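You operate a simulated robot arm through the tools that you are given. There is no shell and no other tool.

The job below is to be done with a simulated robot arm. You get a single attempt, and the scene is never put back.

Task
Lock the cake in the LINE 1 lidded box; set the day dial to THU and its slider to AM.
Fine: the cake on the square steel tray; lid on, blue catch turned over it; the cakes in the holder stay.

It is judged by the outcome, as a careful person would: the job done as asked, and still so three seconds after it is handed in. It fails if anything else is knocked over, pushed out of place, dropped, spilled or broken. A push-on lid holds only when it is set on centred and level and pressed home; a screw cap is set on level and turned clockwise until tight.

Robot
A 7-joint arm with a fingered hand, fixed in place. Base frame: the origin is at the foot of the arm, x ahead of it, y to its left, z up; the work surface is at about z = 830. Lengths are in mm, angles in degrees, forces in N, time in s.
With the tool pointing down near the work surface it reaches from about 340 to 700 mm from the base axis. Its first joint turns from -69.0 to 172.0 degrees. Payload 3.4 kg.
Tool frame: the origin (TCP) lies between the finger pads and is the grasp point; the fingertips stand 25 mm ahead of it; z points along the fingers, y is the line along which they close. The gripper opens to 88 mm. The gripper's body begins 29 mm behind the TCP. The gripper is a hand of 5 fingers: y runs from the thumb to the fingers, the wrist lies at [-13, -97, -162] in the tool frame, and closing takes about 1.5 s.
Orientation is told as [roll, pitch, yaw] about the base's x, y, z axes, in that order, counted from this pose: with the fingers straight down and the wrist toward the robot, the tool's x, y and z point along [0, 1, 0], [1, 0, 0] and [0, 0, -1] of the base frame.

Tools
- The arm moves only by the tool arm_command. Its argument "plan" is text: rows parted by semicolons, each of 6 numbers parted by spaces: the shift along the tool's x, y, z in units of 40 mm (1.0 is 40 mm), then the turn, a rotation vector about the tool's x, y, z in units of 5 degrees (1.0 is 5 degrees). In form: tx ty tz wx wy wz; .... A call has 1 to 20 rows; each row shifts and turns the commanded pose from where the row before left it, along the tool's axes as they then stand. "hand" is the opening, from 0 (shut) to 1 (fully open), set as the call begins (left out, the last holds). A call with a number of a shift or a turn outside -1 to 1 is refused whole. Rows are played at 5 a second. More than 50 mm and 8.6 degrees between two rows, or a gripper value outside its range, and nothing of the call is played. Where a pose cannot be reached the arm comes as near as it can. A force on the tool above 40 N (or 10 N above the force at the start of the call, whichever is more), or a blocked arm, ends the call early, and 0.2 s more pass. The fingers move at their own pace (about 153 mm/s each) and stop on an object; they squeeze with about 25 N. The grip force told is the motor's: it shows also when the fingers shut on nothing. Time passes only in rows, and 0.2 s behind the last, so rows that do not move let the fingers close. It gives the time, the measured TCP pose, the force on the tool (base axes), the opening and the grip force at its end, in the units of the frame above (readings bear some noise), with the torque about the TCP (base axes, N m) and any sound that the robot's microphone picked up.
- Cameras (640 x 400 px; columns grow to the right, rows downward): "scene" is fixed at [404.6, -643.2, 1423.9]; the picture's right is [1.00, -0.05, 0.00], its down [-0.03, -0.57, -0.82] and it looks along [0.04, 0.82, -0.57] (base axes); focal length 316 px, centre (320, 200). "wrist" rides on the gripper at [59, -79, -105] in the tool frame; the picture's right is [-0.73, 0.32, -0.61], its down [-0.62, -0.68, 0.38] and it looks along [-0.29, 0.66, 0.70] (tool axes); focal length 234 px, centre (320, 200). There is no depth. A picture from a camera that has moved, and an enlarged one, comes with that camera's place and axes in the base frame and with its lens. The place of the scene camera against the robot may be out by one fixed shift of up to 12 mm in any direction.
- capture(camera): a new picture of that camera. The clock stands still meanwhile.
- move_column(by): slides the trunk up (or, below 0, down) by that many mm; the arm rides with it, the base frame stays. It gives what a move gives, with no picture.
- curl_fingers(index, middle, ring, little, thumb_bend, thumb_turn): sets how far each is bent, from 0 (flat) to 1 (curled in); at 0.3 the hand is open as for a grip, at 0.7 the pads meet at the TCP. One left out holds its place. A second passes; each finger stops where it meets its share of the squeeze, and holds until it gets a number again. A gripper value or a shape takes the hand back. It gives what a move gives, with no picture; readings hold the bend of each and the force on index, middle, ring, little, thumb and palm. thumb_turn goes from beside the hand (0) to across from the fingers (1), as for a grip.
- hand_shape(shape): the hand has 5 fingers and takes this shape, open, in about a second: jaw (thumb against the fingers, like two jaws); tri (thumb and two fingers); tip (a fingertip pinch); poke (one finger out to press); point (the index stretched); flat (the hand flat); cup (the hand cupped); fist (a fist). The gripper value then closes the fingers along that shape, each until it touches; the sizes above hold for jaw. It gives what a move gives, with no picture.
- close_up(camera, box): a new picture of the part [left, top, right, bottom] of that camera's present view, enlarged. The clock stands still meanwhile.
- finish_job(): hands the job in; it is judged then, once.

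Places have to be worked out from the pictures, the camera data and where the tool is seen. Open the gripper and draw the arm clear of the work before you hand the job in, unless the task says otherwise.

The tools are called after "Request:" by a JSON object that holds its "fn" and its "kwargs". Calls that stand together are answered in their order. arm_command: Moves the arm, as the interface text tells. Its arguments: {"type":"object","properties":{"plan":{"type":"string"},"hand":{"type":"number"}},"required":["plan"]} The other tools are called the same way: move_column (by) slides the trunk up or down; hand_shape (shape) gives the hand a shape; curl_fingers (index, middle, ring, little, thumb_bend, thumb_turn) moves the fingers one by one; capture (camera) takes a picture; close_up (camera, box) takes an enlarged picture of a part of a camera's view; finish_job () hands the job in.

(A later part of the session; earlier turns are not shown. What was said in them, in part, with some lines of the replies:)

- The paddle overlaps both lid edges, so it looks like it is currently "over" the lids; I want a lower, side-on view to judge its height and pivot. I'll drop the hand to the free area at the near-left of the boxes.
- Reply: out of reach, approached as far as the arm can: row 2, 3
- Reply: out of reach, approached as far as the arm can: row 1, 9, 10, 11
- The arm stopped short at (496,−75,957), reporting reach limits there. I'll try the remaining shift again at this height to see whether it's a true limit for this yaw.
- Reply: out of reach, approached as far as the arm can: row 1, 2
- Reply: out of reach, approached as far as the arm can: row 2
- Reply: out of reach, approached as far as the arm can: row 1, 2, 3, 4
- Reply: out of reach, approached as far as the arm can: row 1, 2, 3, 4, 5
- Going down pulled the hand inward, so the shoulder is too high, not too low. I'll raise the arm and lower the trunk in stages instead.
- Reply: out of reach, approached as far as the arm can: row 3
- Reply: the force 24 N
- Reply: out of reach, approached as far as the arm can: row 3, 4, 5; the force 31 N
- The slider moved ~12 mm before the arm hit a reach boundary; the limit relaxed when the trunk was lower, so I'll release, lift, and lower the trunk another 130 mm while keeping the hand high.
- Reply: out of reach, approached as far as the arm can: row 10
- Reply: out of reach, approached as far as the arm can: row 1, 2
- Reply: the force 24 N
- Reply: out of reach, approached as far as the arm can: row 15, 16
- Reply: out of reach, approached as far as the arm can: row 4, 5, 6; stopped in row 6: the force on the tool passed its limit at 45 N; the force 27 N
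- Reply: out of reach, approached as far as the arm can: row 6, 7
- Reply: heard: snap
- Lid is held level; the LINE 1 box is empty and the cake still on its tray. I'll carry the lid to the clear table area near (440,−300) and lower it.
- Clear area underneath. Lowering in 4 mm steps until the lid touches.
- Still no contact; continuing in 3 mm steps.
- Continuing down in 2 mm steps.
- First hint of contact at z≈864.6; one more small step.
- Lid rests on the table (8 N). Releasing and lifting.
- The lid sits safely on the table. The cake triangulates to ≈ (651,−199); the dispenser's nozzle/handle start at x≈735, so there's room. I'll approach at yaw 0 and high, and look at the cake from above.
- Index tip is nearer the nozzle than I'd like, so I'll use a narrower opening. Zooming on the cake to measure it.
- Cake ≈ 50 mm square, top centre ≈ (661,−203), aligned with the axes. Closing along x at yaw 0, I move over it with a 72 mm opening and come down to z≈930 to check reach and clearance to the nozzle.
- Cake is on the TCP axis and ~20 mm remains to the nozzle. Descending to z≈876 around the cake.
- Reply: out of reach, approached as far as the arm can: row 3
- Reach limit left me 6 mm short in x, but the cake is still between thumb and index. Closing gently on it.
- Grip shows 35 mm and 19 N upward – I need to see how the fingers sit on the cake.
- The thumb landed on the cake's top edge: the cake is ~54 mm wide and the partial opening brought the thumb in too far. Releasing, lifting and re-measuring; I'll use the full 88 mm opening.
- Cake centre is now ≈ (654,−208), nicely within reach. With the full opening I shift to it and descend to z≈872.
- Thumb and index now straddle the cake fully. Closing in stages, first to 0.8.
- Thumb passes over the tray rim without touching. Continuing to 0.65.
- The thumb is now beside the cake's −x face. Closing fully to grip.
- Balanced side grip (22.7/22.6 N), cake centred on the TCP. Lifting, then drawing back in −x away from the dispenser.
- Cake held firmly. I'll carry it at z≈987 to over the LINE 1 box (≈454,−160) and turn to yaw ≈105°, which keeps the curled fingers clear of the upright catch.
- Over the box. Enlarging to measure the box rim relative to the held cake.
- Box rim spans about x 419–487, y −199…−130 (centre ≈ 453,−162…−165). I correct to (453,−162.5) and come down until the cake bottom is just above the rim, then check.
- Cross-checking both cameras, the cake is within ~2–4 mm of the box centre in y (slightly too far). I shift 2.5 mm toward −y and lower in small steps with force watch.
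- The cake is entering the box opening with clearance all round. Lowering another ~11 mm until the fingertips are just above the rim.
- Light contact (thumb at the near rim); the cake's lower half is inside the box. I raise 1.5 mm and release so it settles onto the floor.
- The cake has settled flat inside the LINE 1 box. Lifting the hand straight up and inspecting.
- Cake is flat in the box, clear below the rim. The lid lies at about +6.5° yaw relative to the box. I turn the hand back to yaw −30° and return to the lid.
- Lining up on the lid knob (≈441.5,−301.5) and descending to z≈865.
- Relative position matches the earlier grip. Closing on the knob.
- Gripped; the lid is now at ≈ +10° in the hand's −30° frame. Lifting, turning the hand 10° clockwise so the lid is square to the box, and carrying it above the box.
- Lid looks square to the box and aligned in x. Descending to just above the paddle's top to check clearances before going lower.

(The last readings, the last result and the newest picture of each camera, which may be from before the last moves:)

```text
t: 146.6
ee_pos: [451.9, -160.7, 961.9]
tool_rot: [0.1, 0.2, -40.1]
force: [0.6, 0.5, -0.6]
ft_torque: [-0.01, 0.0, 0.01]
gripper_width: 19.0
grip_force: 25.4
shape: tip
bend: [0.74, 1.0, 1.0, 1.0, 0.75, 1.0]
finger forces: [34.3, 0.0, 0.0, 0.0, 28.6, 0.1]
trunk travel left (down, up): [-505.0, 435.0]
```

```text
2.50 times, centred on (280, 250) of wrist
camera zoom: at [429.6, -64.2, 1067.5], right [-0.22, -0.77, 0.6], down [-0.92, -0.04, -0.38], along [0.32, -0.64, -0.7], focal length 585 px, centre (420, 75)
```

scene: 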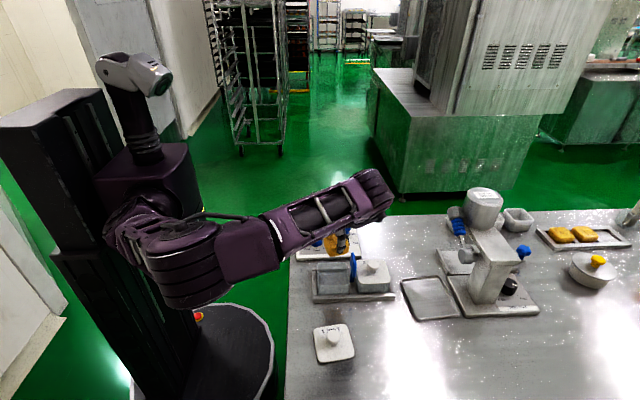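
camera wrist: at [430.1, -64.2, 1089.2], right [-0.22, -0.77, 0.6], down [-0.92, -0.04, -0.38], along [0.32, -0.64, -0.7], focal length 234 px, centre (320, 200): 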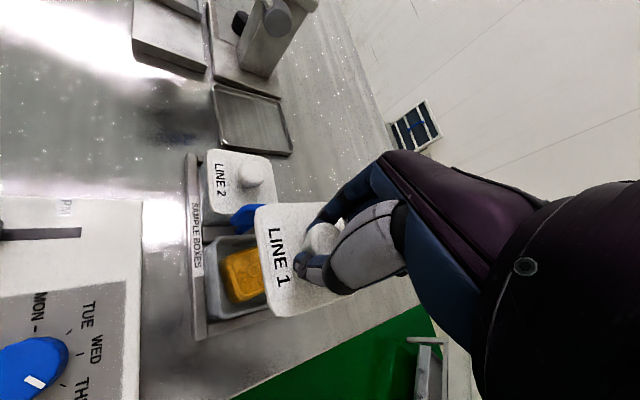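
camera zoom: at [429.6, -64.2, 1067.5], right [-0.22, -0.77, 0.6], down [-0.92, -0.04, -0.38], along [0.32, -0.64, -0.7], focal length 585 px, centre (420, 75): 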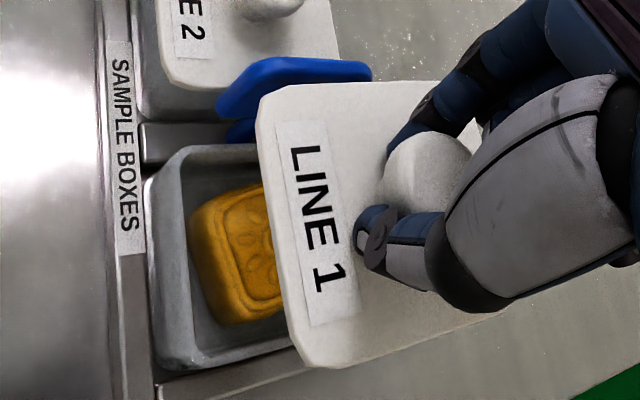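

Lid and box need a precise relative check (paddle clearance is only a few mm). Taking larger enlargements of both views.

Request:
{"fn": "close_up", "kwargs": {"camera": "wrist", "box": [200, 180, 320, 330]}}

Request:
{"fn": "close_up", "kwargs": {"camera": "scene", "box": [325, 240, 375, 290]}}

```text
2.67 times, centred on (260, 255) of wrist
camera zoom: at [429.6, -64.2, 1067.5], right [-0.22, -0.77, 0.6], down [-0.92, -0.04, -0.38], along [0.32, -0.64, -0.7], focal length 624 px, centre (480, 53)
```

zoom: 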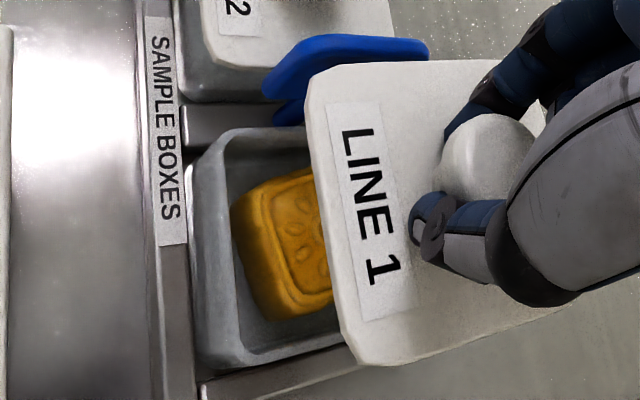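

```text
8.00 times, centred on (350, 265) of scene
camera zoom: at [404.6, -643.2, 1423.9], right [1.0, -0.05, 0.0], down [-0.03, -0.57, -0.82], along [0.04, 0.82, -0.57], focal length 2526 px, centre (80, -320)
```

zoom: 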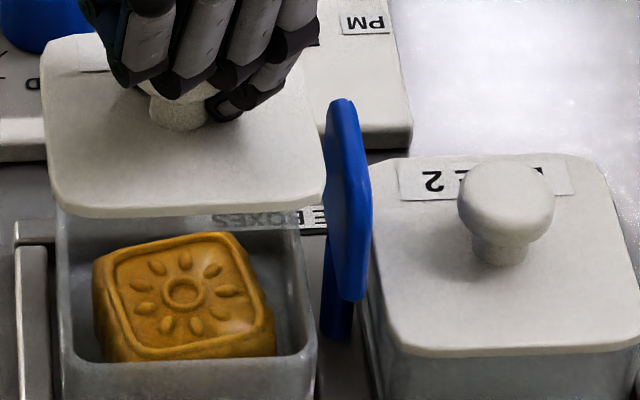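

From both views the held lid sits ≈3 mm too far −x and ~1° CCW. I correct that (+3.3 mm x, +0.5 mm y, 1° CW) and lower part-way past the paddle, watching forces.

Request:
{"fn": "arm_command", "kwargs": {"plan": "0.0625 0.055 0 0 0 0.2;0 0 0.3 0 0 0;0 0 0.3 0 0 0;0 0 0.3 0 0 0;0 0 0 0 0 0"}}

Request:
{"fn": "close_up", "kwargs": {"camera": "scene", "box": [325, 240, 375, 290]}}

Request:
{"fn": "close_up", "kwargs": {"camera": "wrist", "box": [200, 180, 320, 330]}}

```text
t: 147.8
ee_pos: [456.0, -160.0, 926.0]
tool_rot: [0.2, 0.1, -41.0]
force: [0.2, 0.0, -0.5]
ft_torque: [0.0, -0.01, -0.02]
gripper_width: 18.7
grip_force: 24.9
shape: tip
bend: [0.74, 1.0, 1.0, 1.0, 0.75, 1.0]
finger forces: [34.7, 0.1, 0.0, 0.1, 29.0, 0.0]
trunk travel left (down, up): [-505.0, 435.0]
```

```text
8.00 times, centred on (350, 265) of scene
camera zoom: at [404.6, -643.2, 1423.9], right [1.0, -0.05, 0.0], down [-0.03, -0.57, -0.82], along [0.04, 0.82, -0.57], focal length 2526 px, centre (80, -320)
```

zoom: 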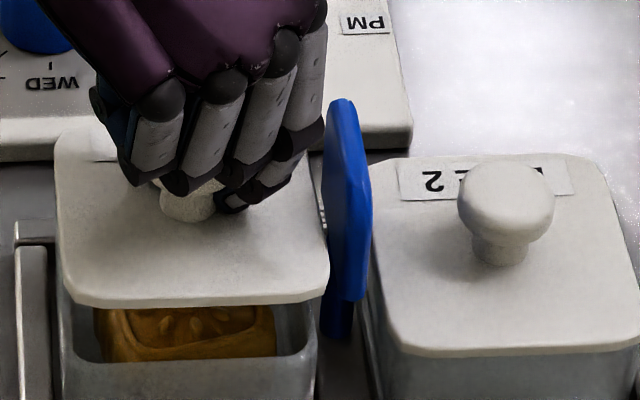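

```text
2.67 times, centred on (260, 255) of wrist
camera zoom: at [434.8, -63.1, 1032.0], right [-0.23, -0.76, 0.6], down [-0.92, -0.02, -0.38], along [0.31, -0.65, -0.7], focal length 624 px, centre (480, 53)
```

zoom: 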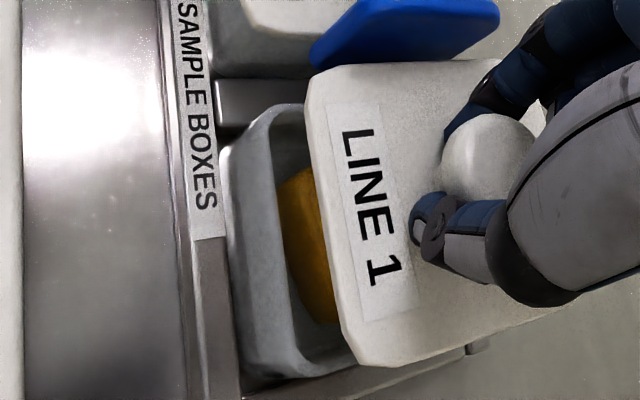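

No contact with the paddle. Lid is centred in x; y estimates from the two cameras differ by a few mm, so I go down to ~5 mm above the rim where parallax vanishes and compare edges directly.

Request:
{"fn": "arm_command", "kwargs": {"plan": "0 0 0.15 0 0 0;0 0 0.15 0 0 0;0 0 0.1 0 0 0;0 0 0 0 0 0"}}

Request:
{"fn": "close_up", "kwargs": {"camera": "scene", "box": [310, 245, 400, 300]}}

Request:
{"fn": "close_up", "kwargs": {"camera": "wrist", "box": [200, 180, 320, 330]}}

```text
t: 148.8
ee_pos: [455.9, -159.3, 911.0]
tool_rot: [0.2, 0.1, -41.0]
force: [0.0, -0.5, -0.2]
ft_torque: [0.02, -0.01, 0.02]
gripper_width: 18.9
grip_force: 24.6
shape: tip
bend: [0.74, 1.0, 1.0, 1.0, 0.75, 1.0]
finger forces: [34.9, 0.0, 0.0, 0.1, 29.0, 0.1]
trunk travel left (down, up): [-505.0, 435.0]
```

```text
7.11 times, centred on (355, 272) of scene
camera zoom: at [404.6, -643.2, 1423.9], right [1.0, -0.05, 0.0], down [-0.03, -0.57, -0.82], along [0.04, 0.82, -0.57], focal length 2245 px, centre (71, -316)
```

zoom: 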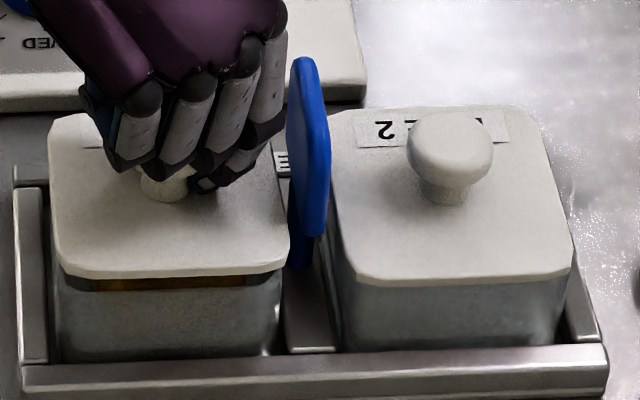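

```text
2.67 times, centred on (260, 255) of wrist
camera zoom: at [434.7, -63.2, 1016.4], right [-0.23, -0.76, 0.6], down [-0.92, -0.02, -0.38], along [0.31, -0.65, -0.7], focal length 624 px, centre (480, 53)
```

zoom: 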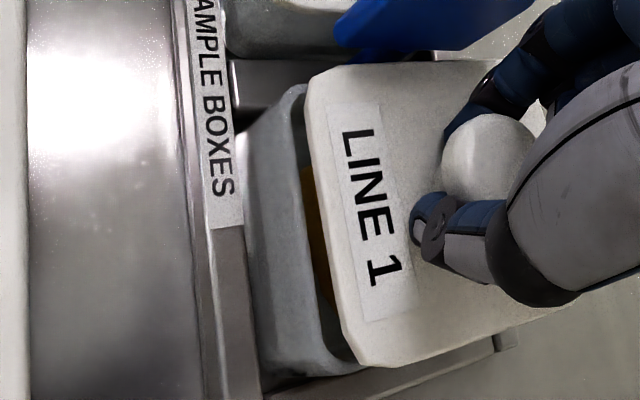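

Now lid is just above the rim. Enlarging the far-edge gap in the wrist view and the near-edge gap in the scene view.

Request:
{"fn": "close_up", "kwargs": {"camera": "wrist", "box": [230, 190, 300, 325]}}

Request:
{"fn": "close_up", "kwargs": {"camera": "scene", "box": [312, 262, 357, 302]}}

```text
2.96 times, centred on (265, 258) of wrist
camera zoom: at [434.7, -63.2, 1016.4], right [-0.23, -0.76, 0.6], down [-0.92, -0.02, -0.38], along [0.31, -0.65, -0.7], focal length 694 px, centre (483, 30)
```

zoom: 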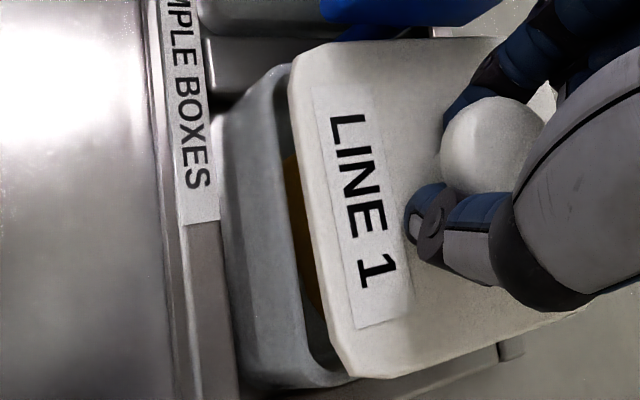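

```text
10.00 times, centred on (334, 282) of scene
camera zoom: at [404.6, -643.2, 1423.9], right [1.0, -0.05, 0.0], down [-0.03, -0.57, -0.82], along [0.04, 0.82, -0.57], focal length 3157 px, centre (175, -620)
```

zoom: 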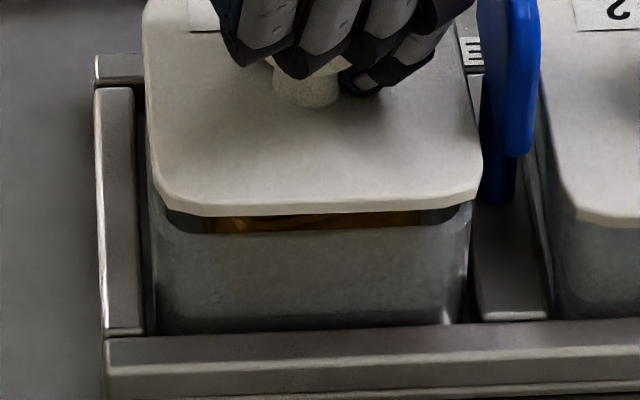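

Averaging near- and far-edge overhangs, the lid is ~1.2 mm too far −y and 0.5 mm +x – small. Correcting and lowering in 1.5–2 mm steps to contact.

Request:
{"fn": "arm_command", "kwargs": {"plan": "0.0145 -0.029 0 0 0 0;0 0 0.05 0 0 0;0 0 0.05 0 0 0;0 0 0 0 0 0"}}

Request:
{"fn": "arm_command", "kwargs": {"plan": "0 0 0.05 0 0 0;0 0 0 0 0 0"}}

```text
t: 149.8
ee_pos: [454.9, -158.8, 908.1]
tool_rot: [0.2, 0.1, -41.0]
force: [-0.1, 0.4, -1.1]
ft_torque: [0.02, 0.01, 0.01]
gripper_width: 19.0
grip_force: 25.4
shape: tip
bend: [0.74, 1.0, 1.0, 1.0, 0.75, 1.0]
finger forces: [34.9, 0.0, 0.1, 0.0, 29.1, 0.1]
trunk travel left (down, up): [-505.0, 435.0]
```

```text
t: 150.4
ee_pos: [456.2, -159.5, 905.5]
tool_rot: [0.1, 0.2, -41.0]
force: [0.2, -0.1, -0.7]
ft_torque: [-0.02, 0.0, 0.02]
gripper_width: 18.9
grip_force: 24.6
shape: tip
bend: [0.74, 1.0, 1.0, 1.0, 0.75, 1.0]
finger forces: [35.1, 0.0, 0.0, 0.0, 29.3, 0.0]
trunk travel left (down, up): [-505.0, 435.0]
```

Request:
{"fn": "close_up", "kwargs": {"camera": "scene", "box": [312, 262, 357, 302]}}

Request:
{"fn": "close_up", "kwargs": {"camera": "wrist", "box": [230, 190, 300, 325]}}

```text
10.00 times, centred on (334, 282) of scene
camera zoom: at [404.6, -643.2, 1423.9], right [1.0, -0.05, 0.0], down [-0.03, -0.57, -0.82], along [0.04, 0.82, -0.57], focal length 3157 px, centre (175, -620)
```

zoom: 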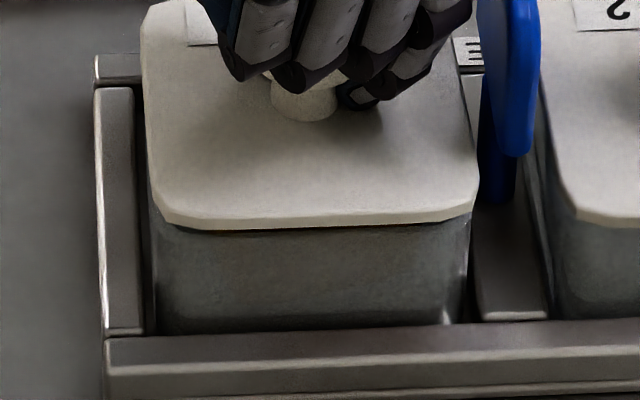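

```text
2.96 times, centred on (265, 258) of wrist
camera zoom: at [434.3, -61.9, 1010.5], right [-0.23, -0.76, 0.6], down [-0.92, -0.02, -0.38], along [0.31, -0.65, -0.7], focal length 694 px, centre (483, 30)
```

zoom: 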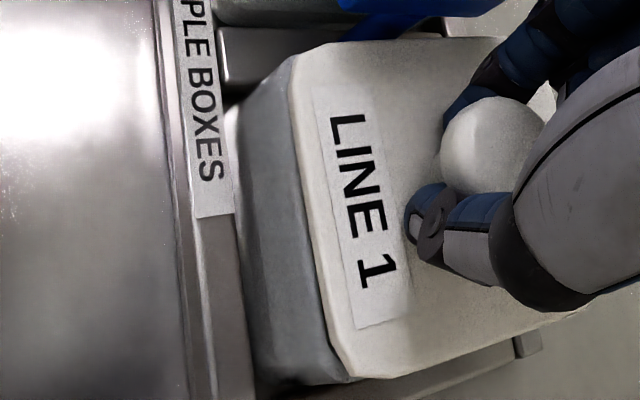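

Very well aligned now. Lowering the last ~2 mm in 1 mm steps.

Request:
{"fn": "arm_command", "kwargs": {"plan": "0 0 0.03 0 0 0;0 0 0 0 0 0"}}

Request:
{"fn": "arm_command", "kwargs": {"plan": "0 0 0.03 0 0 0;0 0 0 0 0 0"}}

Request:
{"fn": "arm_command", "kwargs": {"plan": "0 0 0.03 0 0 0;0 0 0 0 0 0"}}

```text
t: 151.0
ee_pos: [456.0, -158.7, 904.5]
tool_rot: [0.2, 0.2, -41.0]
force: [0.4, -0.7, -0.4]
ft_torque: [0.02, -0.04, -0.01]
gripper_width: 18.9
grip_force: 25.0
shape: tip
bend: [0.74, 1.0, 1.0, 1.0, 0.75, 1.0]
finger forces: [35.4, 0.0, 0.0, 0.0, 29.2, 0.1]
trunk travel left (down, up): [-505.0, 435.0]
```

```text
t: 151.6
ee_pos: [455.8, -157.3, 903.0]
tool_rot: [0.1, 0.1, -41.0]
force: [0.2, -0.7, 5.9]
ft_torque: [0.11, 0.05, 0.0]
gripper_width: 19.3
grip_force: 24.3
shape: tip
bend: [0.74, 1.0, 1.0, 1.0, 0.76, 1.0]
finger forces: [36.6, 0.1, 0.0, 0.0, 33.3, 0.0]
trunk travel left (down, up): [-505.0, 435.0]
```

```text
t: 152.2
ee_pos: [454.2, -158.7, 903.1]
tool_rot: [0.3, 0.0, -41.0]
force: [2.4, -2.1, 18.2]
ft_torque: [0.13, -0.01, -0.03]
gripper_width: 19.2
grip_force: 25.1
shape: tip
bend: [0.74, 1.0, 1.0, 1.0, 0.76, 1.0]
finger forces: [44.0, 0.1, 0.1, 0.0, 37.0, 0.1]
trunk travel left (down, up): [-505.0, 435.0]
```

Contact at 18 N, no snap yet. Pressing a little further.

Request:
{"fn": "arm_command", "kwargs": {"plan": "0 0 0.03 0 0 0;0 0 0 0 0 0"}}

Request:
{"fn": "arm_command", "kwargs": {"plan": "0 0 0.03 0 0 0;0 0 0 0 0 0"}}

Request:
{"fn": "close_up", "kwargs": {"camera": "scene", "box": [310, 245, 400, 300]}}

```text
t: 152.8
ee_pos: [454.0, -158.2, 901.6]
tool_rot: [0.4, -0.1, -41.0]
force: [5.6, -2.6, 33.6]
ft_torque: [0.08, -0.2, 0.04]
gripper_width: 19.9
grip_force: 25.2
shape: tip
bend: [0.74, 1.0, 1.0, 1.0, 0.77, 1.0]
finger forces: [53.5, 0.0, 0.0, 0.0, 38.5, 0.0]
trunk travel left (down, up): [-505.0, 435.0]
```

```text
t: 153.4
ee_pos: [453.6, -156.5, 902.3]
tool_rot: [0.3, -0.1, -40.9]
force: [3.6, 3.0, 37.2]
ft_torque: [0.68, 0.33, 0.09]
gripper_width: 21.7
grip_force: 25.0
shape: tip
bend: [0.74, 1.0, 1.0, 1.0, 0.79, 1.0]
finger forces: [57.2, 0.1, 0.0, 0.0, 57.7, 0.0]
trunk travel left (down, up): [-505.0, 435.0]
heard: snap
```

```text
7.11 times, centred on (355, 272) of scene
camera zoom: at [404.6, -643.2, 1423.9], right [1.0, -0.05, 0.0], down [-0.03, -0.57, -0.82], along [0.04, 0.82, -0.57], focal length 2245 px, centre (71, -316)
```

zoom: 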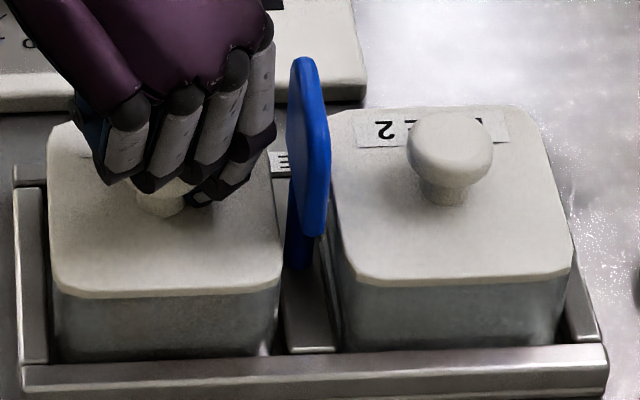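

Snap heard – the lid is home. Relaxing the press by 2 mm, then releasing and lifting.

Request:
{"fn": "arm_command", "kwargs": {"plan": "0 0 -0.05 0 0 0;0 0 0 0 0 0"}}

Request:
{"fn": "arm_command", "kwargs": {"plan": "0 0 0 0 0 0;0 0 0 0 0 0;0 0 0 0 0 0;0 0 0 0 0 0;0 0 -0.3 0 0 0;0 0 -0.6 0 0 0;0 0 -0.9 0 0 0;0 0 -0.6 0 0 0;0 0 0 0 0 0", "hand": 0.5}}

Request:
{"fn": "capture", "kwargs": {"camera": "wrist"}}

Request:
{"fn": "close_up", "kwargs": {"camera": "scene", "box": [300, 235, 400, 310]}}

```text
t: 154.0
ee_pos: [453.1, -157.2, 901.4]
tool_rot: [0.1, 0.1, -40.9]
force: [1.8, 5.5, 21.7]
ft_torque: [0.63, 0.36, 0.1]
gripper_width: 21.8
grip_force: 24.8
shape: tip
bend: [0.74, 1.0, 1.0, 1.0, 0.79, 1.0]
finger forces: [49.9, 0.1, 0.1, 0.0, 50.2, 0.0]
trunk travel left (down, up): [-505.0, 435.0]
```

```text
t: 156.0
ee_pos: [456.5, -158.8, 998.2]
tool_rot: [0.2, 0.3, -41.0]
force: [0.7, 0.5, 0.5]
ft_torque: [0.05, -0.01, -0.01]
gripper_width: 43.5
grip_force: 0.1
shape: tip
bend: [0.73, 0.98, 0.99, 0.99, 0.7, 1.0]
finger forces: [0.0, 0.0, 0.1, 0.0, 0.0, 0.0]
trunk travel left (down, up): [-505.0, 435.0]
```

```text
taken
camera wrist: at [435.2, -62.3, 1103.3], right [-0.23, -0.76, 0.6], down [-0.92, -0.02, -0.38], along [0.31, -0.65, -0.7], focal length 234 px, centre (320, 200)
```

wrist: 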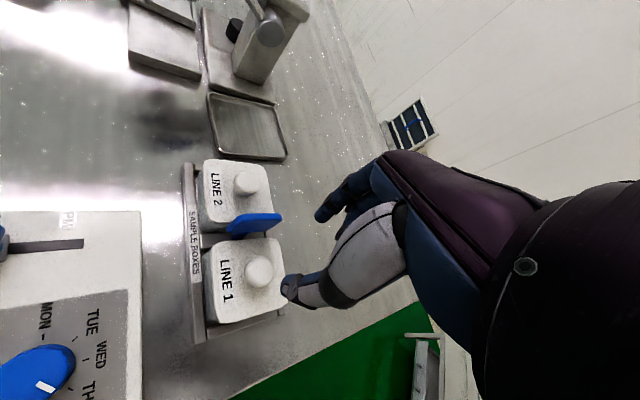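

```text
5.33 times, centred on (350, 272) of scene
camera zoom: at [404.6, -643.2, 1423.9], right [1.0, -0.05, 0.0], down [-0.03, -0.57, -0.82], along [0.04, 0.82, -0.57], focal length 1684 px, centre (160, -187)
```

zoom: 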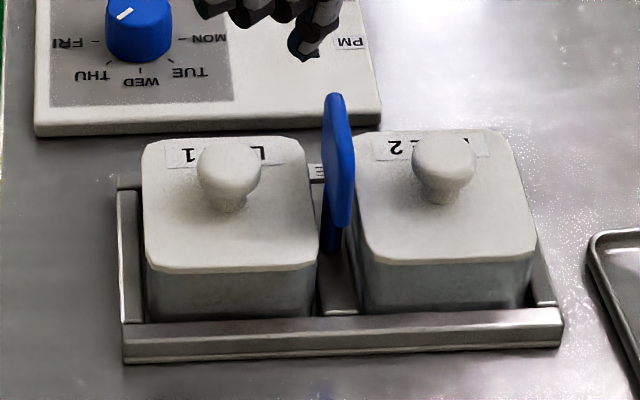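

The lid is seated exactly like LINE 2's, level. Now close the catch: it stands at ≈98°, so I pinch it at yaw ≈8° and turn clockwise. Moving over it first.

Request:
{"fn": "arm_command", "kwargs": {"plan": "0 0 0 0 0 -0.98;0 0 0 0 0 -0.98;0 0 0 0 0 -0.98;0 0 0 0 0 -0.98;0 0 0 0 0 -0.98;0 0 0 0 0 -0.98;0 0 0 0 0 -0.98;0 0 0 0 0 -0.98;0 0 0 0 0 -0.98;0 0 0 0 0 -0.98;0.012 0.52 0 0 0 0;0.012 0.52 0 0 0 0;0 0 0 0 0 0", "hand": 0.35}}

Request:
{"fn": "capture", "kwargs": {"camera": "wrist"}}

Request:
{"fn": "close_up", "kwargs": {"camera": "wrist", "box": [180, 190, 340, 340]}}

```text
t: 158.8
ee_pos: [496.4, -153.2, 998.4]
tool_rot: [0.1, 0.0, 8.1]
force: [-0.2, 0.2, -0.1]
ft_torque: [0.0, -0.04, 0.03]
gripper_width: 31.4
grip_force: 0.1
shape: tip
bend: [0.73, 0.98, 0.99, 0.99, 0.73, 1.0]
finger forces: [0.1, 0.0, 0.1, 0.1, 0.0, 0.0]
trunk travel left (down, up): [-505.0, 435.0]
```

```text
taken
camera wrist: at [409.7, -104.3, 1102.6], right [0.42, -0.68, 0.6], down [-0.59, -0.71, -0.39], along [0.69, -0.19, -0.7], focal length 234 px, centre (320, 200)
```

wrist: 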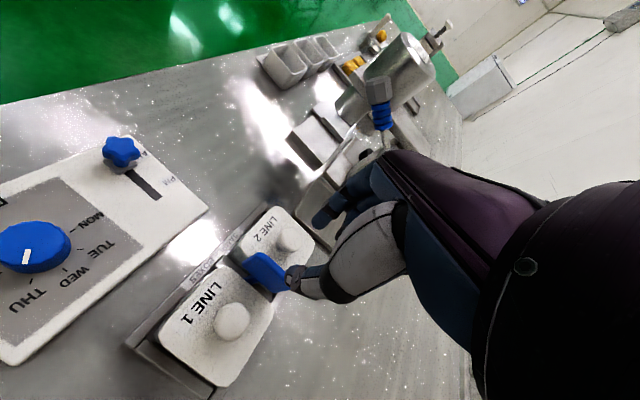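

```text
2.67 times, centred on (260, 265) of wrist
camera zoom: at [409.7, -104.3, 1102.6], right [0.42, -0.68, 0.6], down [-0.59, -0.71, -0.39], along [0.69, -0.19, -0.7], focal length 624 px, centre (480, 27)
```

zoom: 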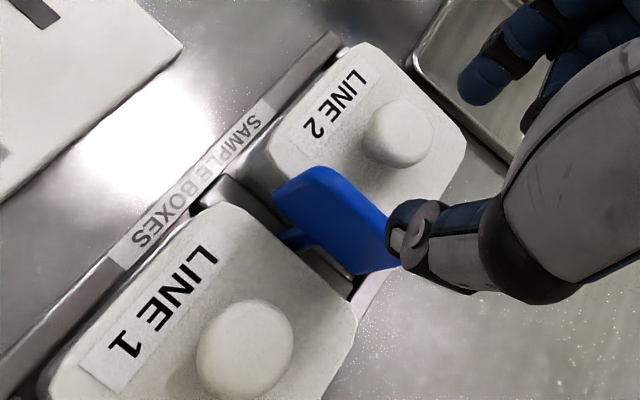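

Paddle centre (496,−160) is under the pinch. Descending to z≈928.

Request:
{"fn": "arm_command", "kwargs": {"plan": "0 0 0.5 0 0 0;0 0 0.5 0 0 0;0 0 0.5 0 0 0;0 0 0.25 0 0 0;0 0 0 0 0 0"}}

Request:
{"fn": "close_up", "kwargs": {"camera": "wrist", "box": [210, 180, 370, 330]}}

Request:
{"fn": "close_up", "kwargs": {"camera": "scene", "box": [305, 225, 405, 305]}}

```text
t: 160.0
ee_pos: [497.1, -152.0, 927.2]
tool_rot: [0.2, -0.1, 8.1]
force: [-0.1, 0.6, -0.4]
ft_torque: [-0.01, -0.03, -0.01]
gripper_width: 31.5
grip_force: 0.0
shape: tip
bend: [0.73, 0.98, 0.99, 0.99, 0.73, 1.0]
finger forces: [0.0, 0.1, 0.0, 0.1, 0.0, 0.0]
trunk travel left (down, up): [-505.0, 435.0]
```

```text
2.67 times, centred on (290, 255) of wrist
camera zoom: at [410.3, -104.1, 1032.3], right [0.42, -0.68, 0.6], down [-0.59, -0.71, -0.39], along [0.69, -0.19, -0.7], focal length 624 px, centre (400, 53)
```

zoom: 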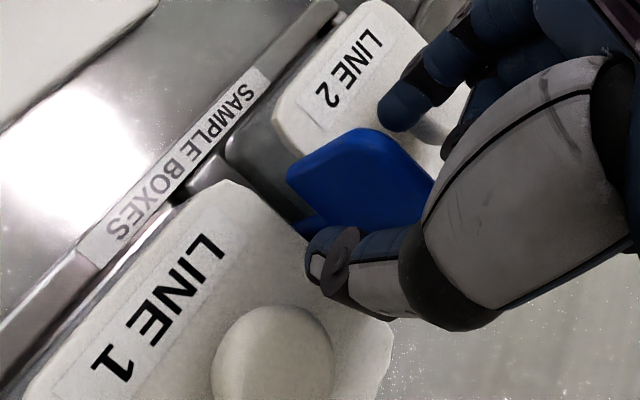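

```text
5.00 times, centred on (355, 265) of scene
camera zoom: at [404.6, -643.2, 1423.9], right [1.0, -0.05, 0.0], down [-0.03, -0.57, -0.82], along [0.04, 0.82, -0.57], focal length 1578 px, centre (145, -125)
```

zoom: 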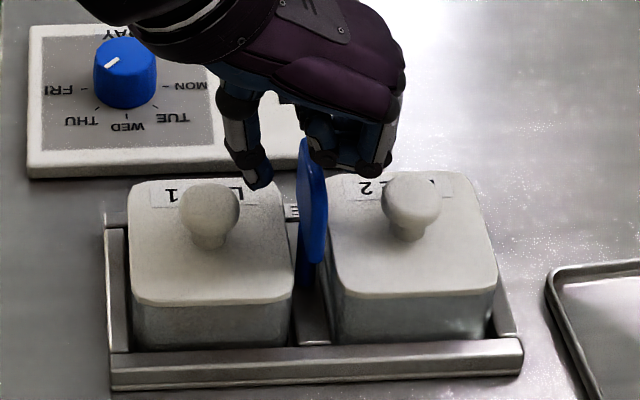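

Paddle lies between thumb and index. Closing and rotating clockwise to yaw ≈ −42°.

Request:
{"fn": "arm_command", "kwargs": {"plan": "0 0 0 0 0 0;0 0 0 0 0 0;0 0 0 0 0 0;0 0 0 0 0 0;0 0 0 0 0 0;0 0 0 0 0 0.5;0 0 0 0 0 0.8;0 0 0 0 0 0.8;0 0 0 0 0 0.8;0 0 0 0 0 0.8;0 0 0 0 0 0.8;0 0 0 0 0 0.8;0 0 0 0 0 0", "hand": 0}}

Request:
{"fn": "close_up", "kwargs": {"camera": "scene", "box": [305, 225, 405, 305]}}

Request:
{"fn": "close_up", "kwargs": {"camera": "wrist", "box": [210, 180, 370, 330]}}

```text
t: 162.8
ee_pos: [498.6, -150.5, 927.4]
tool_rot: [0.2, 0.1, -18.5]
force: [0.9, 4.3, -3.0]
ft_torque: [0.11, -0.03, 0.03]
gripper_width: 2.2
grip_force: 24.7
shape: tip
bend: [0.69, 1.0, 1.0, 1.0, 0.71, 1.0]
finger forces: [24.4, 0.0, 0.0, 0.1, 23.2, 0.0]
trunk travel left (down, up): [-505.0, 435.0]
```

```text
5.00 times, centred on (355, 265) of scene
camera zoom: at [404.6, -643.2, 1423.9], right [1.0, -0.05, 0.0], down [-0.03, -0.57, -0.82], along [0.04, 0.82, -0.57], focal length 1578 px, centre (145, -125)
```

zoom: 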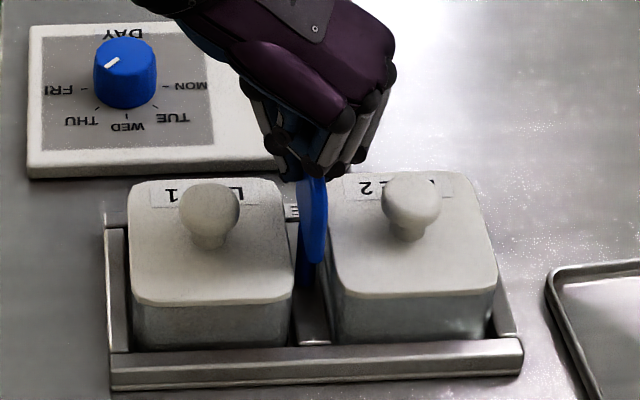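

```text
2.67 times, centred on (290, 255) of wrist
camera zoom: at [441.2, -69.2, 1032.1], right [0.08, -0.79, 0.6], down [-0.84, -0.37, -0.38], along [0.53, -0.48, -0.7], focal length 624 px, centre (400, 53)
```

zoom: 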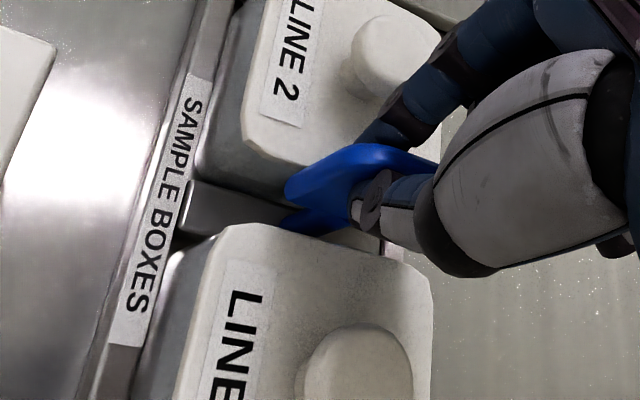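

The paddle didn't follow: this pinch applies an inherent counter-clockwise couple (it also turned the lid that way). I'll instead push the paddle's near end toward −x with the closed fingertips. Releasing, lifting, and moving to its +x side near end.

Request:
{"fn": "arm_command", "kwargs": {"plan": "0 0 0 0 0 0;0 0 0 0 0 0;0 0 0 0 0 0;0 0 -0.5 0 0 0;0 0 -0.8 0 0 0;0 0 0 0 0 -0.9;0 0 0 0 0 -0.9;0 0 0 0 0 -0.9;0 0 0 0 0 -1;-0.42 0.36 0 0 0 0;-0.42 0.36 0 0 0 0;0 0 0 0 0 0", "hand": 0.35}}

Request:
{"fn": "arm_command", "kwargs": {"plan": "0 0 0 0 0 0;0 0 0 0 0 0;0 0 0 0 0 0;0 0 0 0 0 0", "hand": 0}}

Request:
{"fn": "capture", "kwargs": {"camera": "wrist"}}

Request:
{"fn": "close_up", "kwargs": {"camera": "wrist", "box": [200, 170, 380, 330]}}

Request:
{"fn": "close_up", "kwargs": {"camera": "scene", "box": [305, 215, 405, 305]}}

```text
t: 165.4
ee_pos: [526.2, -186.9, 979.4]
tool_rot: [0.2, -0.1, 0.0]
force: [0.1, -0.2, -0.4]
ft_torque: [0.01, -0.02, 0.0]
gripper_width: 30.4
grip_force: 0.1
shape: tip
bend: [0.73, 0.98, 0.99, 0.99, 0.73, 1.0]
finger forces: [0.0, 0.0, 0.0, 0.0, 0.0, 0.1]
trunk travel left (down, up): [-505.0, 435.0]
```

```text
t: 166.4
ee_pos: [525.2, -185.5, 978.5]
tool_rot: [0.2, 0.1, 0.0]
force: [0.0, -0.6, -0.2]
ft_torque: [0.0, -0.03, -0.01]
gripper_width: 0.1
grip_force: 24.8
shape: tip
bend: [0.7, 1.0, 1.0, 1.0, 0.77, 1.0]
finger forces: [0.1, 0.0, 0.1, 0.0, 0.0, 0.1]
trunk travel left (down, up): [-505.0, 435.0]
```

```text
taken
camera wrist: at [446.7, -126.1, 1084.5], right [0.32, -0.73, 0.6], down [-0.68, -0.62, -0.39], along [0.66, -0.29, -0.7], focal length 234 px, centre (320, 200)
```

wrist: 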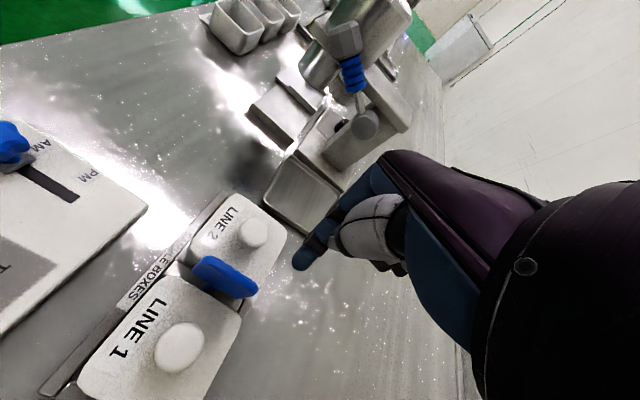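

```text
2.50 times, centred on (290, 250) of wrist
camera zoom: at [446.7, -126.1, 1084.5], right [0.32, -0.73, 0.6], down [-0.68, -0.62, -0.39], along [0.66, -0.29, -0.7], focal length 585 px, centre (395, 75)
```

zoom: 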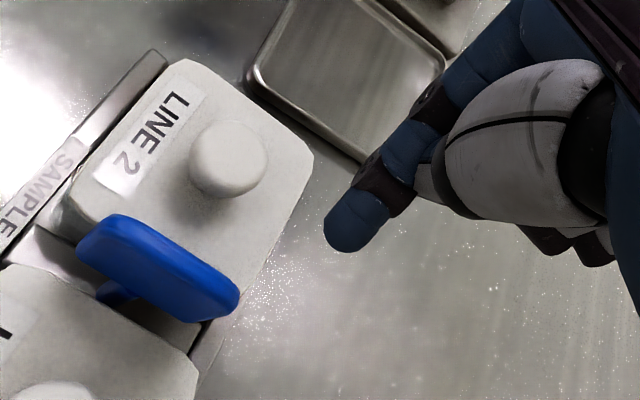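

```text
4.44 times, centred on (355, 260) of scene
camera zoom: at [404.6, -643.2, 1423.9], right [1.0, -0.05, 0.0], down [-0.03, -0.57, -0.82], along [0.04, 0.82, -0.57], focal length 1403 px, centre (164, -67)
```

zoom: 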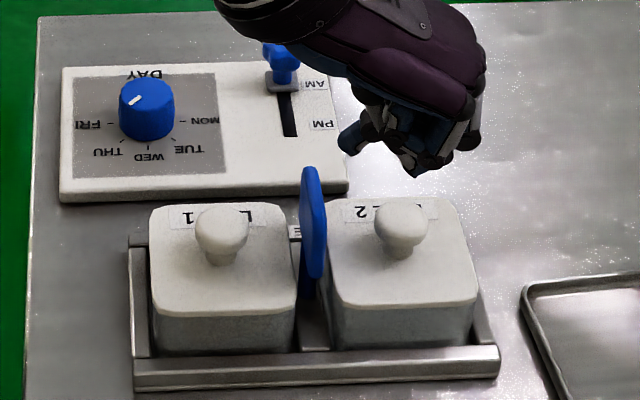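

Fully shut, the index crosses in front of the thumb, which would crowd the paddle. I'll use the "poke" shape for a cleaner pusher and see where the fingertip is.

Request:
{"fn": "hand_shape", "kwargs": {"shape": "poke"}}

Request:
{"fn": "capture", "kwargs": {"camera": "wrist"}}

Request:
{"fn": "close_up", "kwargs": {"camera": "scene", "box": [305, 205, 405, 295]}}

```text
t: 167.3
ee_pos: [524.9, -185.8, 978.6]
tool_rot: [0.2, 0.1, 0.0]
force: [0.1, 0.5, 0.6]
ft_torque: [-0.02, 0.0, 0.01]
gripper_width: 0.0
grip_force: 0.2
shape: poke
bend: [0.7, 0.7, 0.99, 0.99, 1.0, 1.0]
finger forces: [0.1, 0.0, 0.0, 0.1, 0.1, 0.0]
trunk travel left (down, up): [-505.0, 435.0]
```

```text
taken
camera wrist: at [446.7, -126.0, 1084.4], right [0.32, -0.73, 0.6], down [-0.68, -0.62, -0.39], along [0.66, -0.29, -0.7], focal length 234 px, centre (320, 200)
```

wrist: 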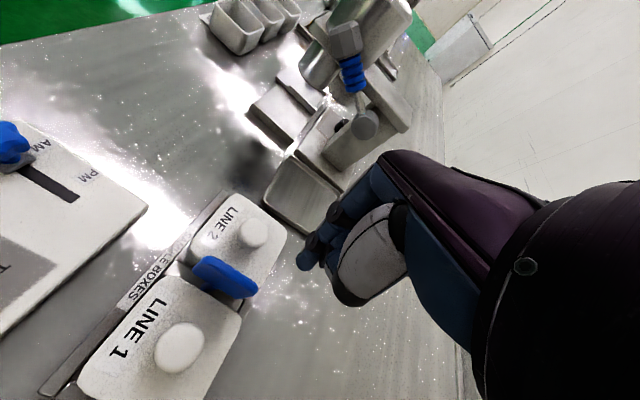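

```text
4.44 times, centred on (355, 250) of scene
camera zoom: at [404.6, -643.2, 1423.9], right [1.0, -0.05, 0.0], down [-0.03, -0.57, -0.82], along [0.04, 0.82, -0.57], focal length 1403 px, centre (164, -22)
```

zoom: 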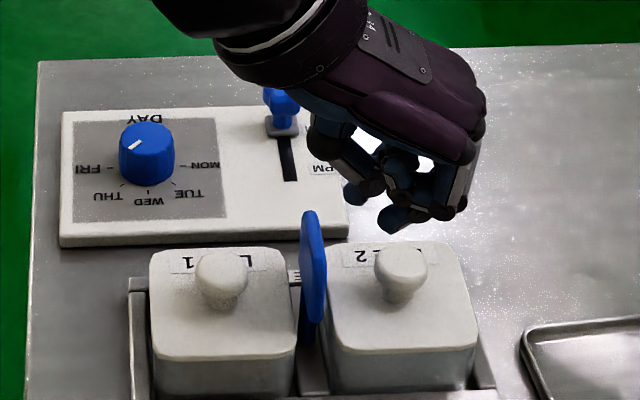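

"Poke" keeps two fingers and a bulky thumb – worse. I'll use the closed "tip" shape for the first ~45° (near end toward −x), then finish from the −y side with the back of the index.

Request:
{"fn": "hand_shape", "kwargs": {"shape": "tip"}}

Request:
{"fn": "arm_command", "kwargs": {"plan": "0.31 -0.03 0 0 0 0;0 0 0 0 0 0;0 0 0.5 0 0 0;0 0 0.5 0 0 0;0 0 0.45 0 0 0;0 0 0 0 0 0;0 0 0 0 0 0", "hand": 0}}

Request:
{"fn": "close_up", "kwargs": {"camera": "wrist", "box": [200, 170, 380, 330]}}

Request:
{"fn": "close_up", "kwargs": {"camera": "scene", "box": [305, 215, 405, 305]}}

```text
t: 168.2
ee_pos: [526.1, -185.1, 979.2]
tool_rot: [0.2, 0.0, 0.0]
force: [0.1, -0.5, 0.4]
ft_torque: [0.02, 0.01, 0.03]
gripper_width: 87.8
grip_force: 0.0
shape: tip
bend: [0.3, 0.98, 0.99, 0.99, 0.3, 0.98]
finger forces: [0.1, 0.0, 0.1, 0.1, 0.0, 0.1]
trunk travel left (down, up): [-505.0, 435.0]
```

```text
t: 169.8
ee_pos: [525.9, -173.4, 920.2]
tool_rot: [0.2, 0.1, 0.0]
force: [-0.3, 0.6, 0.0]
ft_torque: [0.0, 0.01, -0.01]
gripper_width: 0.0
grip_force: 25.0
shape: tip
bend: [0.7, 1.0, 1.0, 1.0, 0.77, 1.0]
finger forces: [0.0, 0.1, 0.1, 0.1, 0.0, 0.1]
trunk travel left (down, up): [-505.0, 435.0]
```

```text
2.50 times, centred on (290, 250) of wrist
camera zoom: at [445.5, -113.4, 1026.5], right [0.32, -0.73, 0.6], down [-0.68, -0.62, -0.39], along [0.66, -0.29, -0.7], focal length 585 px, centre (395, 75)
```

zoom: 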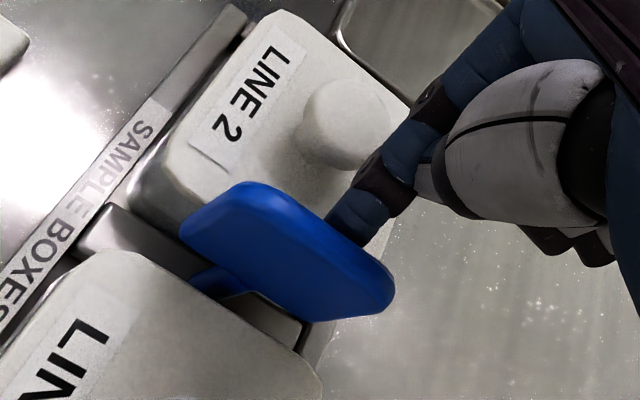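

```text
4.44 times, centred on (355, 260) of scene
camera zoom: at [404.6, -643.2, 1423.9], right [1.0, -0.05, 0.0], down [-0.03, -0.57, -0.82], along [0.04, 0.82, -0.57], focal length 1403 px, centre (164, -67)
```

zoom: 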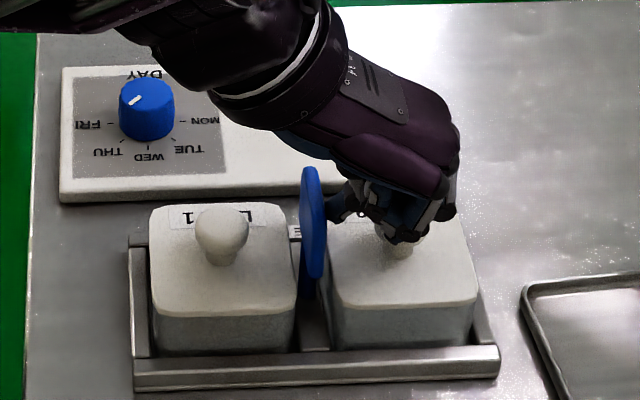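

The index tip is on the paddle's +x side near its near end. Pushing toward −x in 3 mm steps.

Request:
{"fn": "arm_command", "kwargs": {"plan": "-0.01 -0.08 0 0 0 0;-0.01 -0.08 0 0 0 0;-0.01 -0.08 0 0 0 0;-0.01 -0.08 0 0 0 0;-0.01 -0.08 0 0 0 0;-0.01 -0.08 0 0 0 0;0 0 0 0 0 0"}}

Request:
{"fn": "close_up", "kwargs": {"camera": "wrist", "box": [200, 170, 380, 330]}}

Request:
{"fn": "close_up", "kwargs": {"camera": "scene", "box": [305, 215, 405, 305]}}

```text
t: 171.4
ee_pos: [505.4, -175.4, 919.5]
tool_rot: [0.3, 0.1, 0.0]
force: [2.6, -4.2, -0.8]
ft_torque: [-0.02, 0.0, -0.01]
gripper_width: 0.0
grip_force: 24.6
shape: tip
bend: [0.7, 1.0, 1.0, 1.0, 0.77, 1.0]
finger forces: [1.2, 0.0, 0.0, 0.1, 0.0, 0.0]
trunk travel left (down, up): [-505.0, 435.0]
```

```text
2.50 times, centred on (290, 250) of wrist
camera zoom: at [426.6, -116.5, 1025.5], right [0.32, -0.73, 0.6], down [-0.68, -0.62, -0.39], along [0.66, -0.29, -0.7], focal length 585 px, centre (395, 75)
```

zoom: 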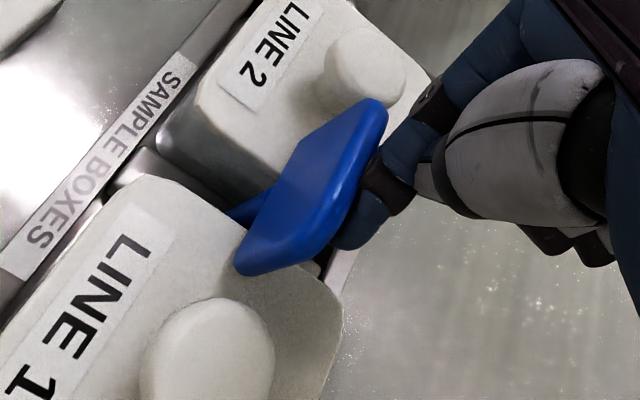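

```text
4.44 times, centred on (355, 260) of scene
camera zoom: at [404.6, -643.2, 1423.9], right [1.0, -0.05, 0.0], down [-0.03, -0.57, -0.82], along [0.04, 0.82, -0.57], focal length 1403 px, centre (164, -67)
```

zoom: 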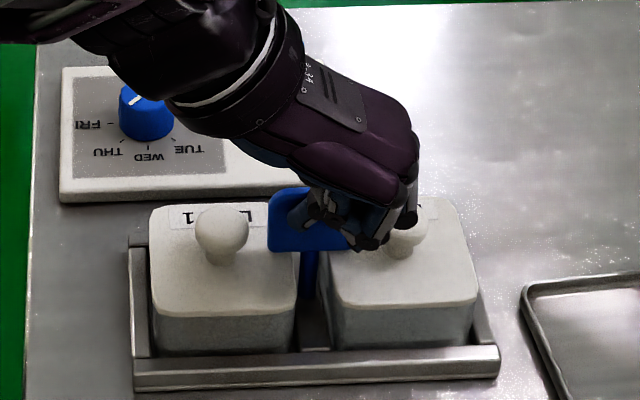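

The paddle has swung round and now faces the camera broadside again (≈0°). Backing the finger off toward −y and lifting to inspect.

Request:
{"fn": "arm_command", "kwargs": {"plan": "-0.3 0 0 0 0 0;-0.3 0 -0.2 0 0 0;0 0 -0.8 0 0 0;0 0 -0.8 0 0 0;0 0 0 0 0 0"}}

Request:
{"fn": "capture", "kwargs": {"camera": "wrist"}}

Request:
{"fn": "close_up", "kwargs": {"camera": "wrist", "box": [130, 150, 300, 300]}}

Request:
{"fn": "close_up", "kwargs": {"camera": "scene", "box": [305, 235, 405, 305]}}

```text
t: 172.6
ee_pos: [506.9, -198.6, 993.6]
tool_rot: [0.3, 0.1, 0.0]
force: [0.1, -0.5, -0.5]
ft_torque: [0.02, 0.02, 0.01]
gripper_width: 0.0
grip_force: 25.4
shape: tip
bend: [0.7, 1.0, 1.0, 1.0, 0.77, 1.0]
finger forces: [0.1, 0.0, 0.0, 0.0, 0.1, 0.0]
trunk travel left (down, up): [-505.0, 435.0]
```

```text
taken
camera wrist: at [427.2, -139.6, 1098.1], right [0.32, -0.73, 0.6], down [-0.68, -0.62, -0.39], along [0.66, -0.29, -0.7], focal length 234 px, centre (320, 200)
```

wrist: 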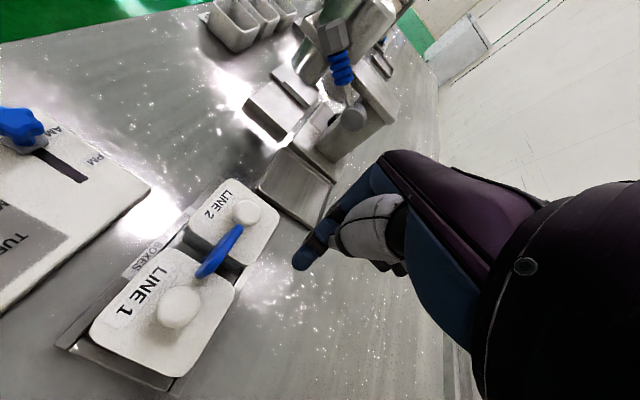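

```text
2.67 times, centred on (215, 225) of wrist
camera zoom: at [427.2, -139.6, 1098.1], right [0.32, -0.73, 0.6], down [-0.68, -0.62, -0.39], along [0.66, -0.29, -0.7], focal length 624 px, centre (600, 133)
```

zoom: 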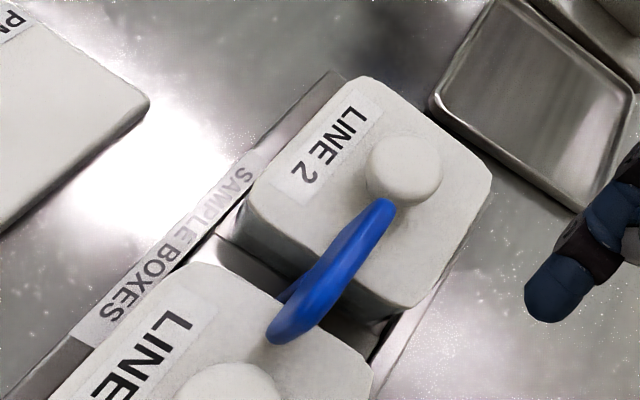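

```text
5.71 times, centred on (355, 270) of scene
camera zoom: at [404.6, -643.2, 1423.9], right [1.0, -0.05, 0.0], down [-0.03, -0.57, -0.82], along [0.04, 0.82, -0.57], focal length 1804 px, centre (120, -200)
```

zoom: 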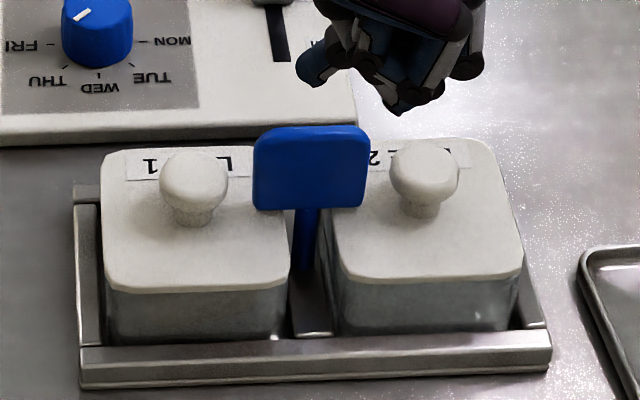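

The paddle is back broadside over both lid edges, matching its original locked pose within ~1°. I open the hand, lift and draw the arm clear, then do a last check.

Request:
{"fn": "arm_command", "kwargs": {"plan": "0 0 -0.9 0 0 0;0 0 -0.9 0 0 0;0 0 -0.9 0 0 0;-0.5 -0.5 -0.5 0 0 0;-0.5 -0.5 -0.5 0 0 0;-0.5 -0.5 0 0 0 0;-0.5 -0.5 0 0 0 0;-0.5 -0.3 0 0 0 0;0 0 0 0 0 0", "hand": 1}}

Request:
{"fn": "capture", "kwargs": {"camera": "scene"}}

Request:
{"fn": "close_up", "kwargs": {"camera": "scene", "box": [285, 215, 405, 305]}}

Request:
{"fn": "capture", "kwargs": {"camera": "wrist"}}

Request:
{"fn": "close_up", "kwargs": {"camera": "scene", "box": [390, 180, 640, 325]}}

```text
t: 174.6
ee_pos: [413.6, -301.5, 1140.4]
tool_rot: [0.3, 0.1, 0.0]
force: [-0.3, 0.2, 0.2]
ft_torque: [-0.02, -0.01, 0.0]
gripper_width: 87.7
grip_force: 0.0
shape: tip
bend: [0.3, 0.98, 0.99, 0.99, 0.3, 0.98]
finger forces: [0.0, 0.0, 0.0, 0.0, 0.0, 0.0]
trunk travel left (down, up): [-505.0, 435.0]
```

```text
taken
```

scene: 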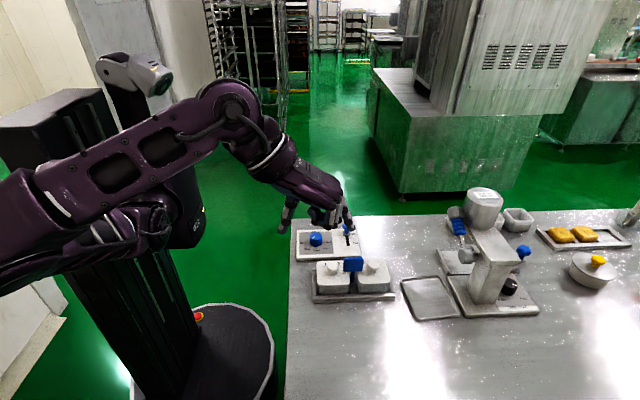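

```text
4.44 times, centred on (345, 260) of scene
camera zoom: at [404.6, -643.2, 1423.9], right [1.0, -0.05, 0.0], down [-0.03, -0.57, -0.82], along [0.04, 0.82, -0.57], focal length 1403 px, centre (209, -67)
```

zoom: 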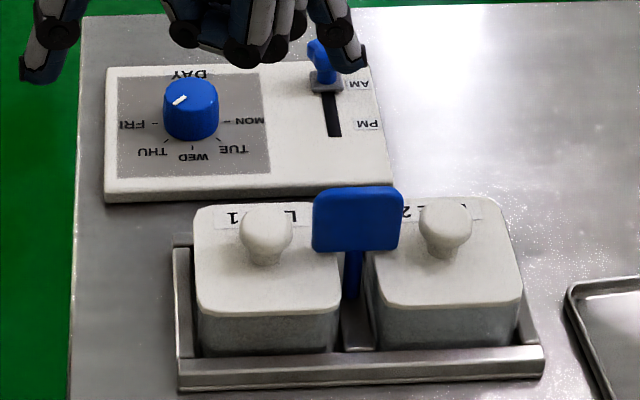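

```text
taken
camera wrist: at [333.9, -240.7, 1245.7], right [0.32, -0.73, 0.6], down [-0.68, -0.62, -0.39], along [0.66, -0.29, -0.7], focal length 234 px, centre (320, 200)
```

wrist: 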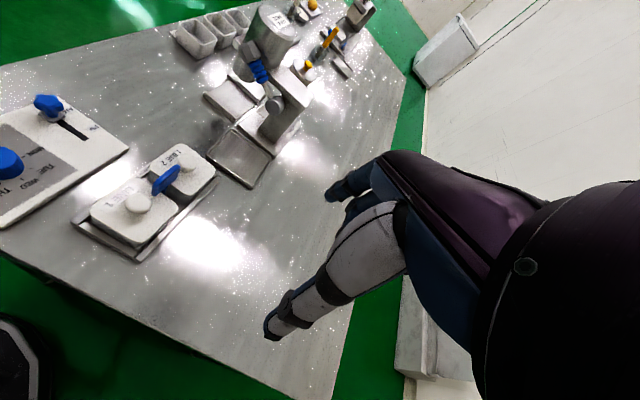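

```text
2.56 times, centred on (515, 252) of scene
camera zoom: at [404.6, -643.2, 1423.9], right [1.0, -0.05, 0.0], down [-0.03, -0.57, -0.82], along [0.04, 0.82, -0.57], focal length 808 px, centre (-179, 66)
```

zoom: 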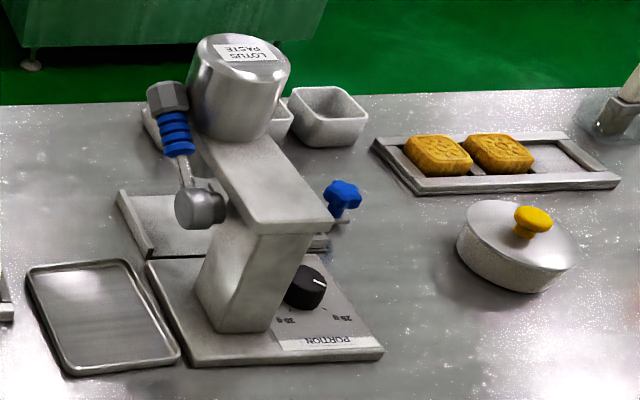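

Everything checks out: the dial mark is at THU, the slider at AM, and the LINE 1 lid is seated with the catch in its original locked pose. The tray, the holder cakes and the dispenser haven't moved, and the hand is open and clear. Handing in.

Request:
{"fn": "finish_job", "kwargs": {}}

```text
The job is handed in.
```

The cake from the square steel tray is locked in the LINE 1 box, the day dial is at THU, and its slider is at AM. I've handed the job in, but no verdict has come back yet.

- **Lid:** it snapped home when I pressed it down. In the last picture it sits level, like LINE 2's.
- **Catch:** the blue catch is turned back over the lid, in the same position it had at the start.
- **Cake:** I let go of it about 20 mm above the floor of the box, because the fingers would not fit inside the rim. It settled flat, below the rim.
- **First grip on the cake:** the thumb landed on top of the cake and pushed it a few millimetres across the tray. I let go and gripped it again by its sides.
- **Everything else:** in the final pictures the two cakes in the holder, the tray and the dispenser show no sign of having moved.

The hand is open and the arm is clear of the work.
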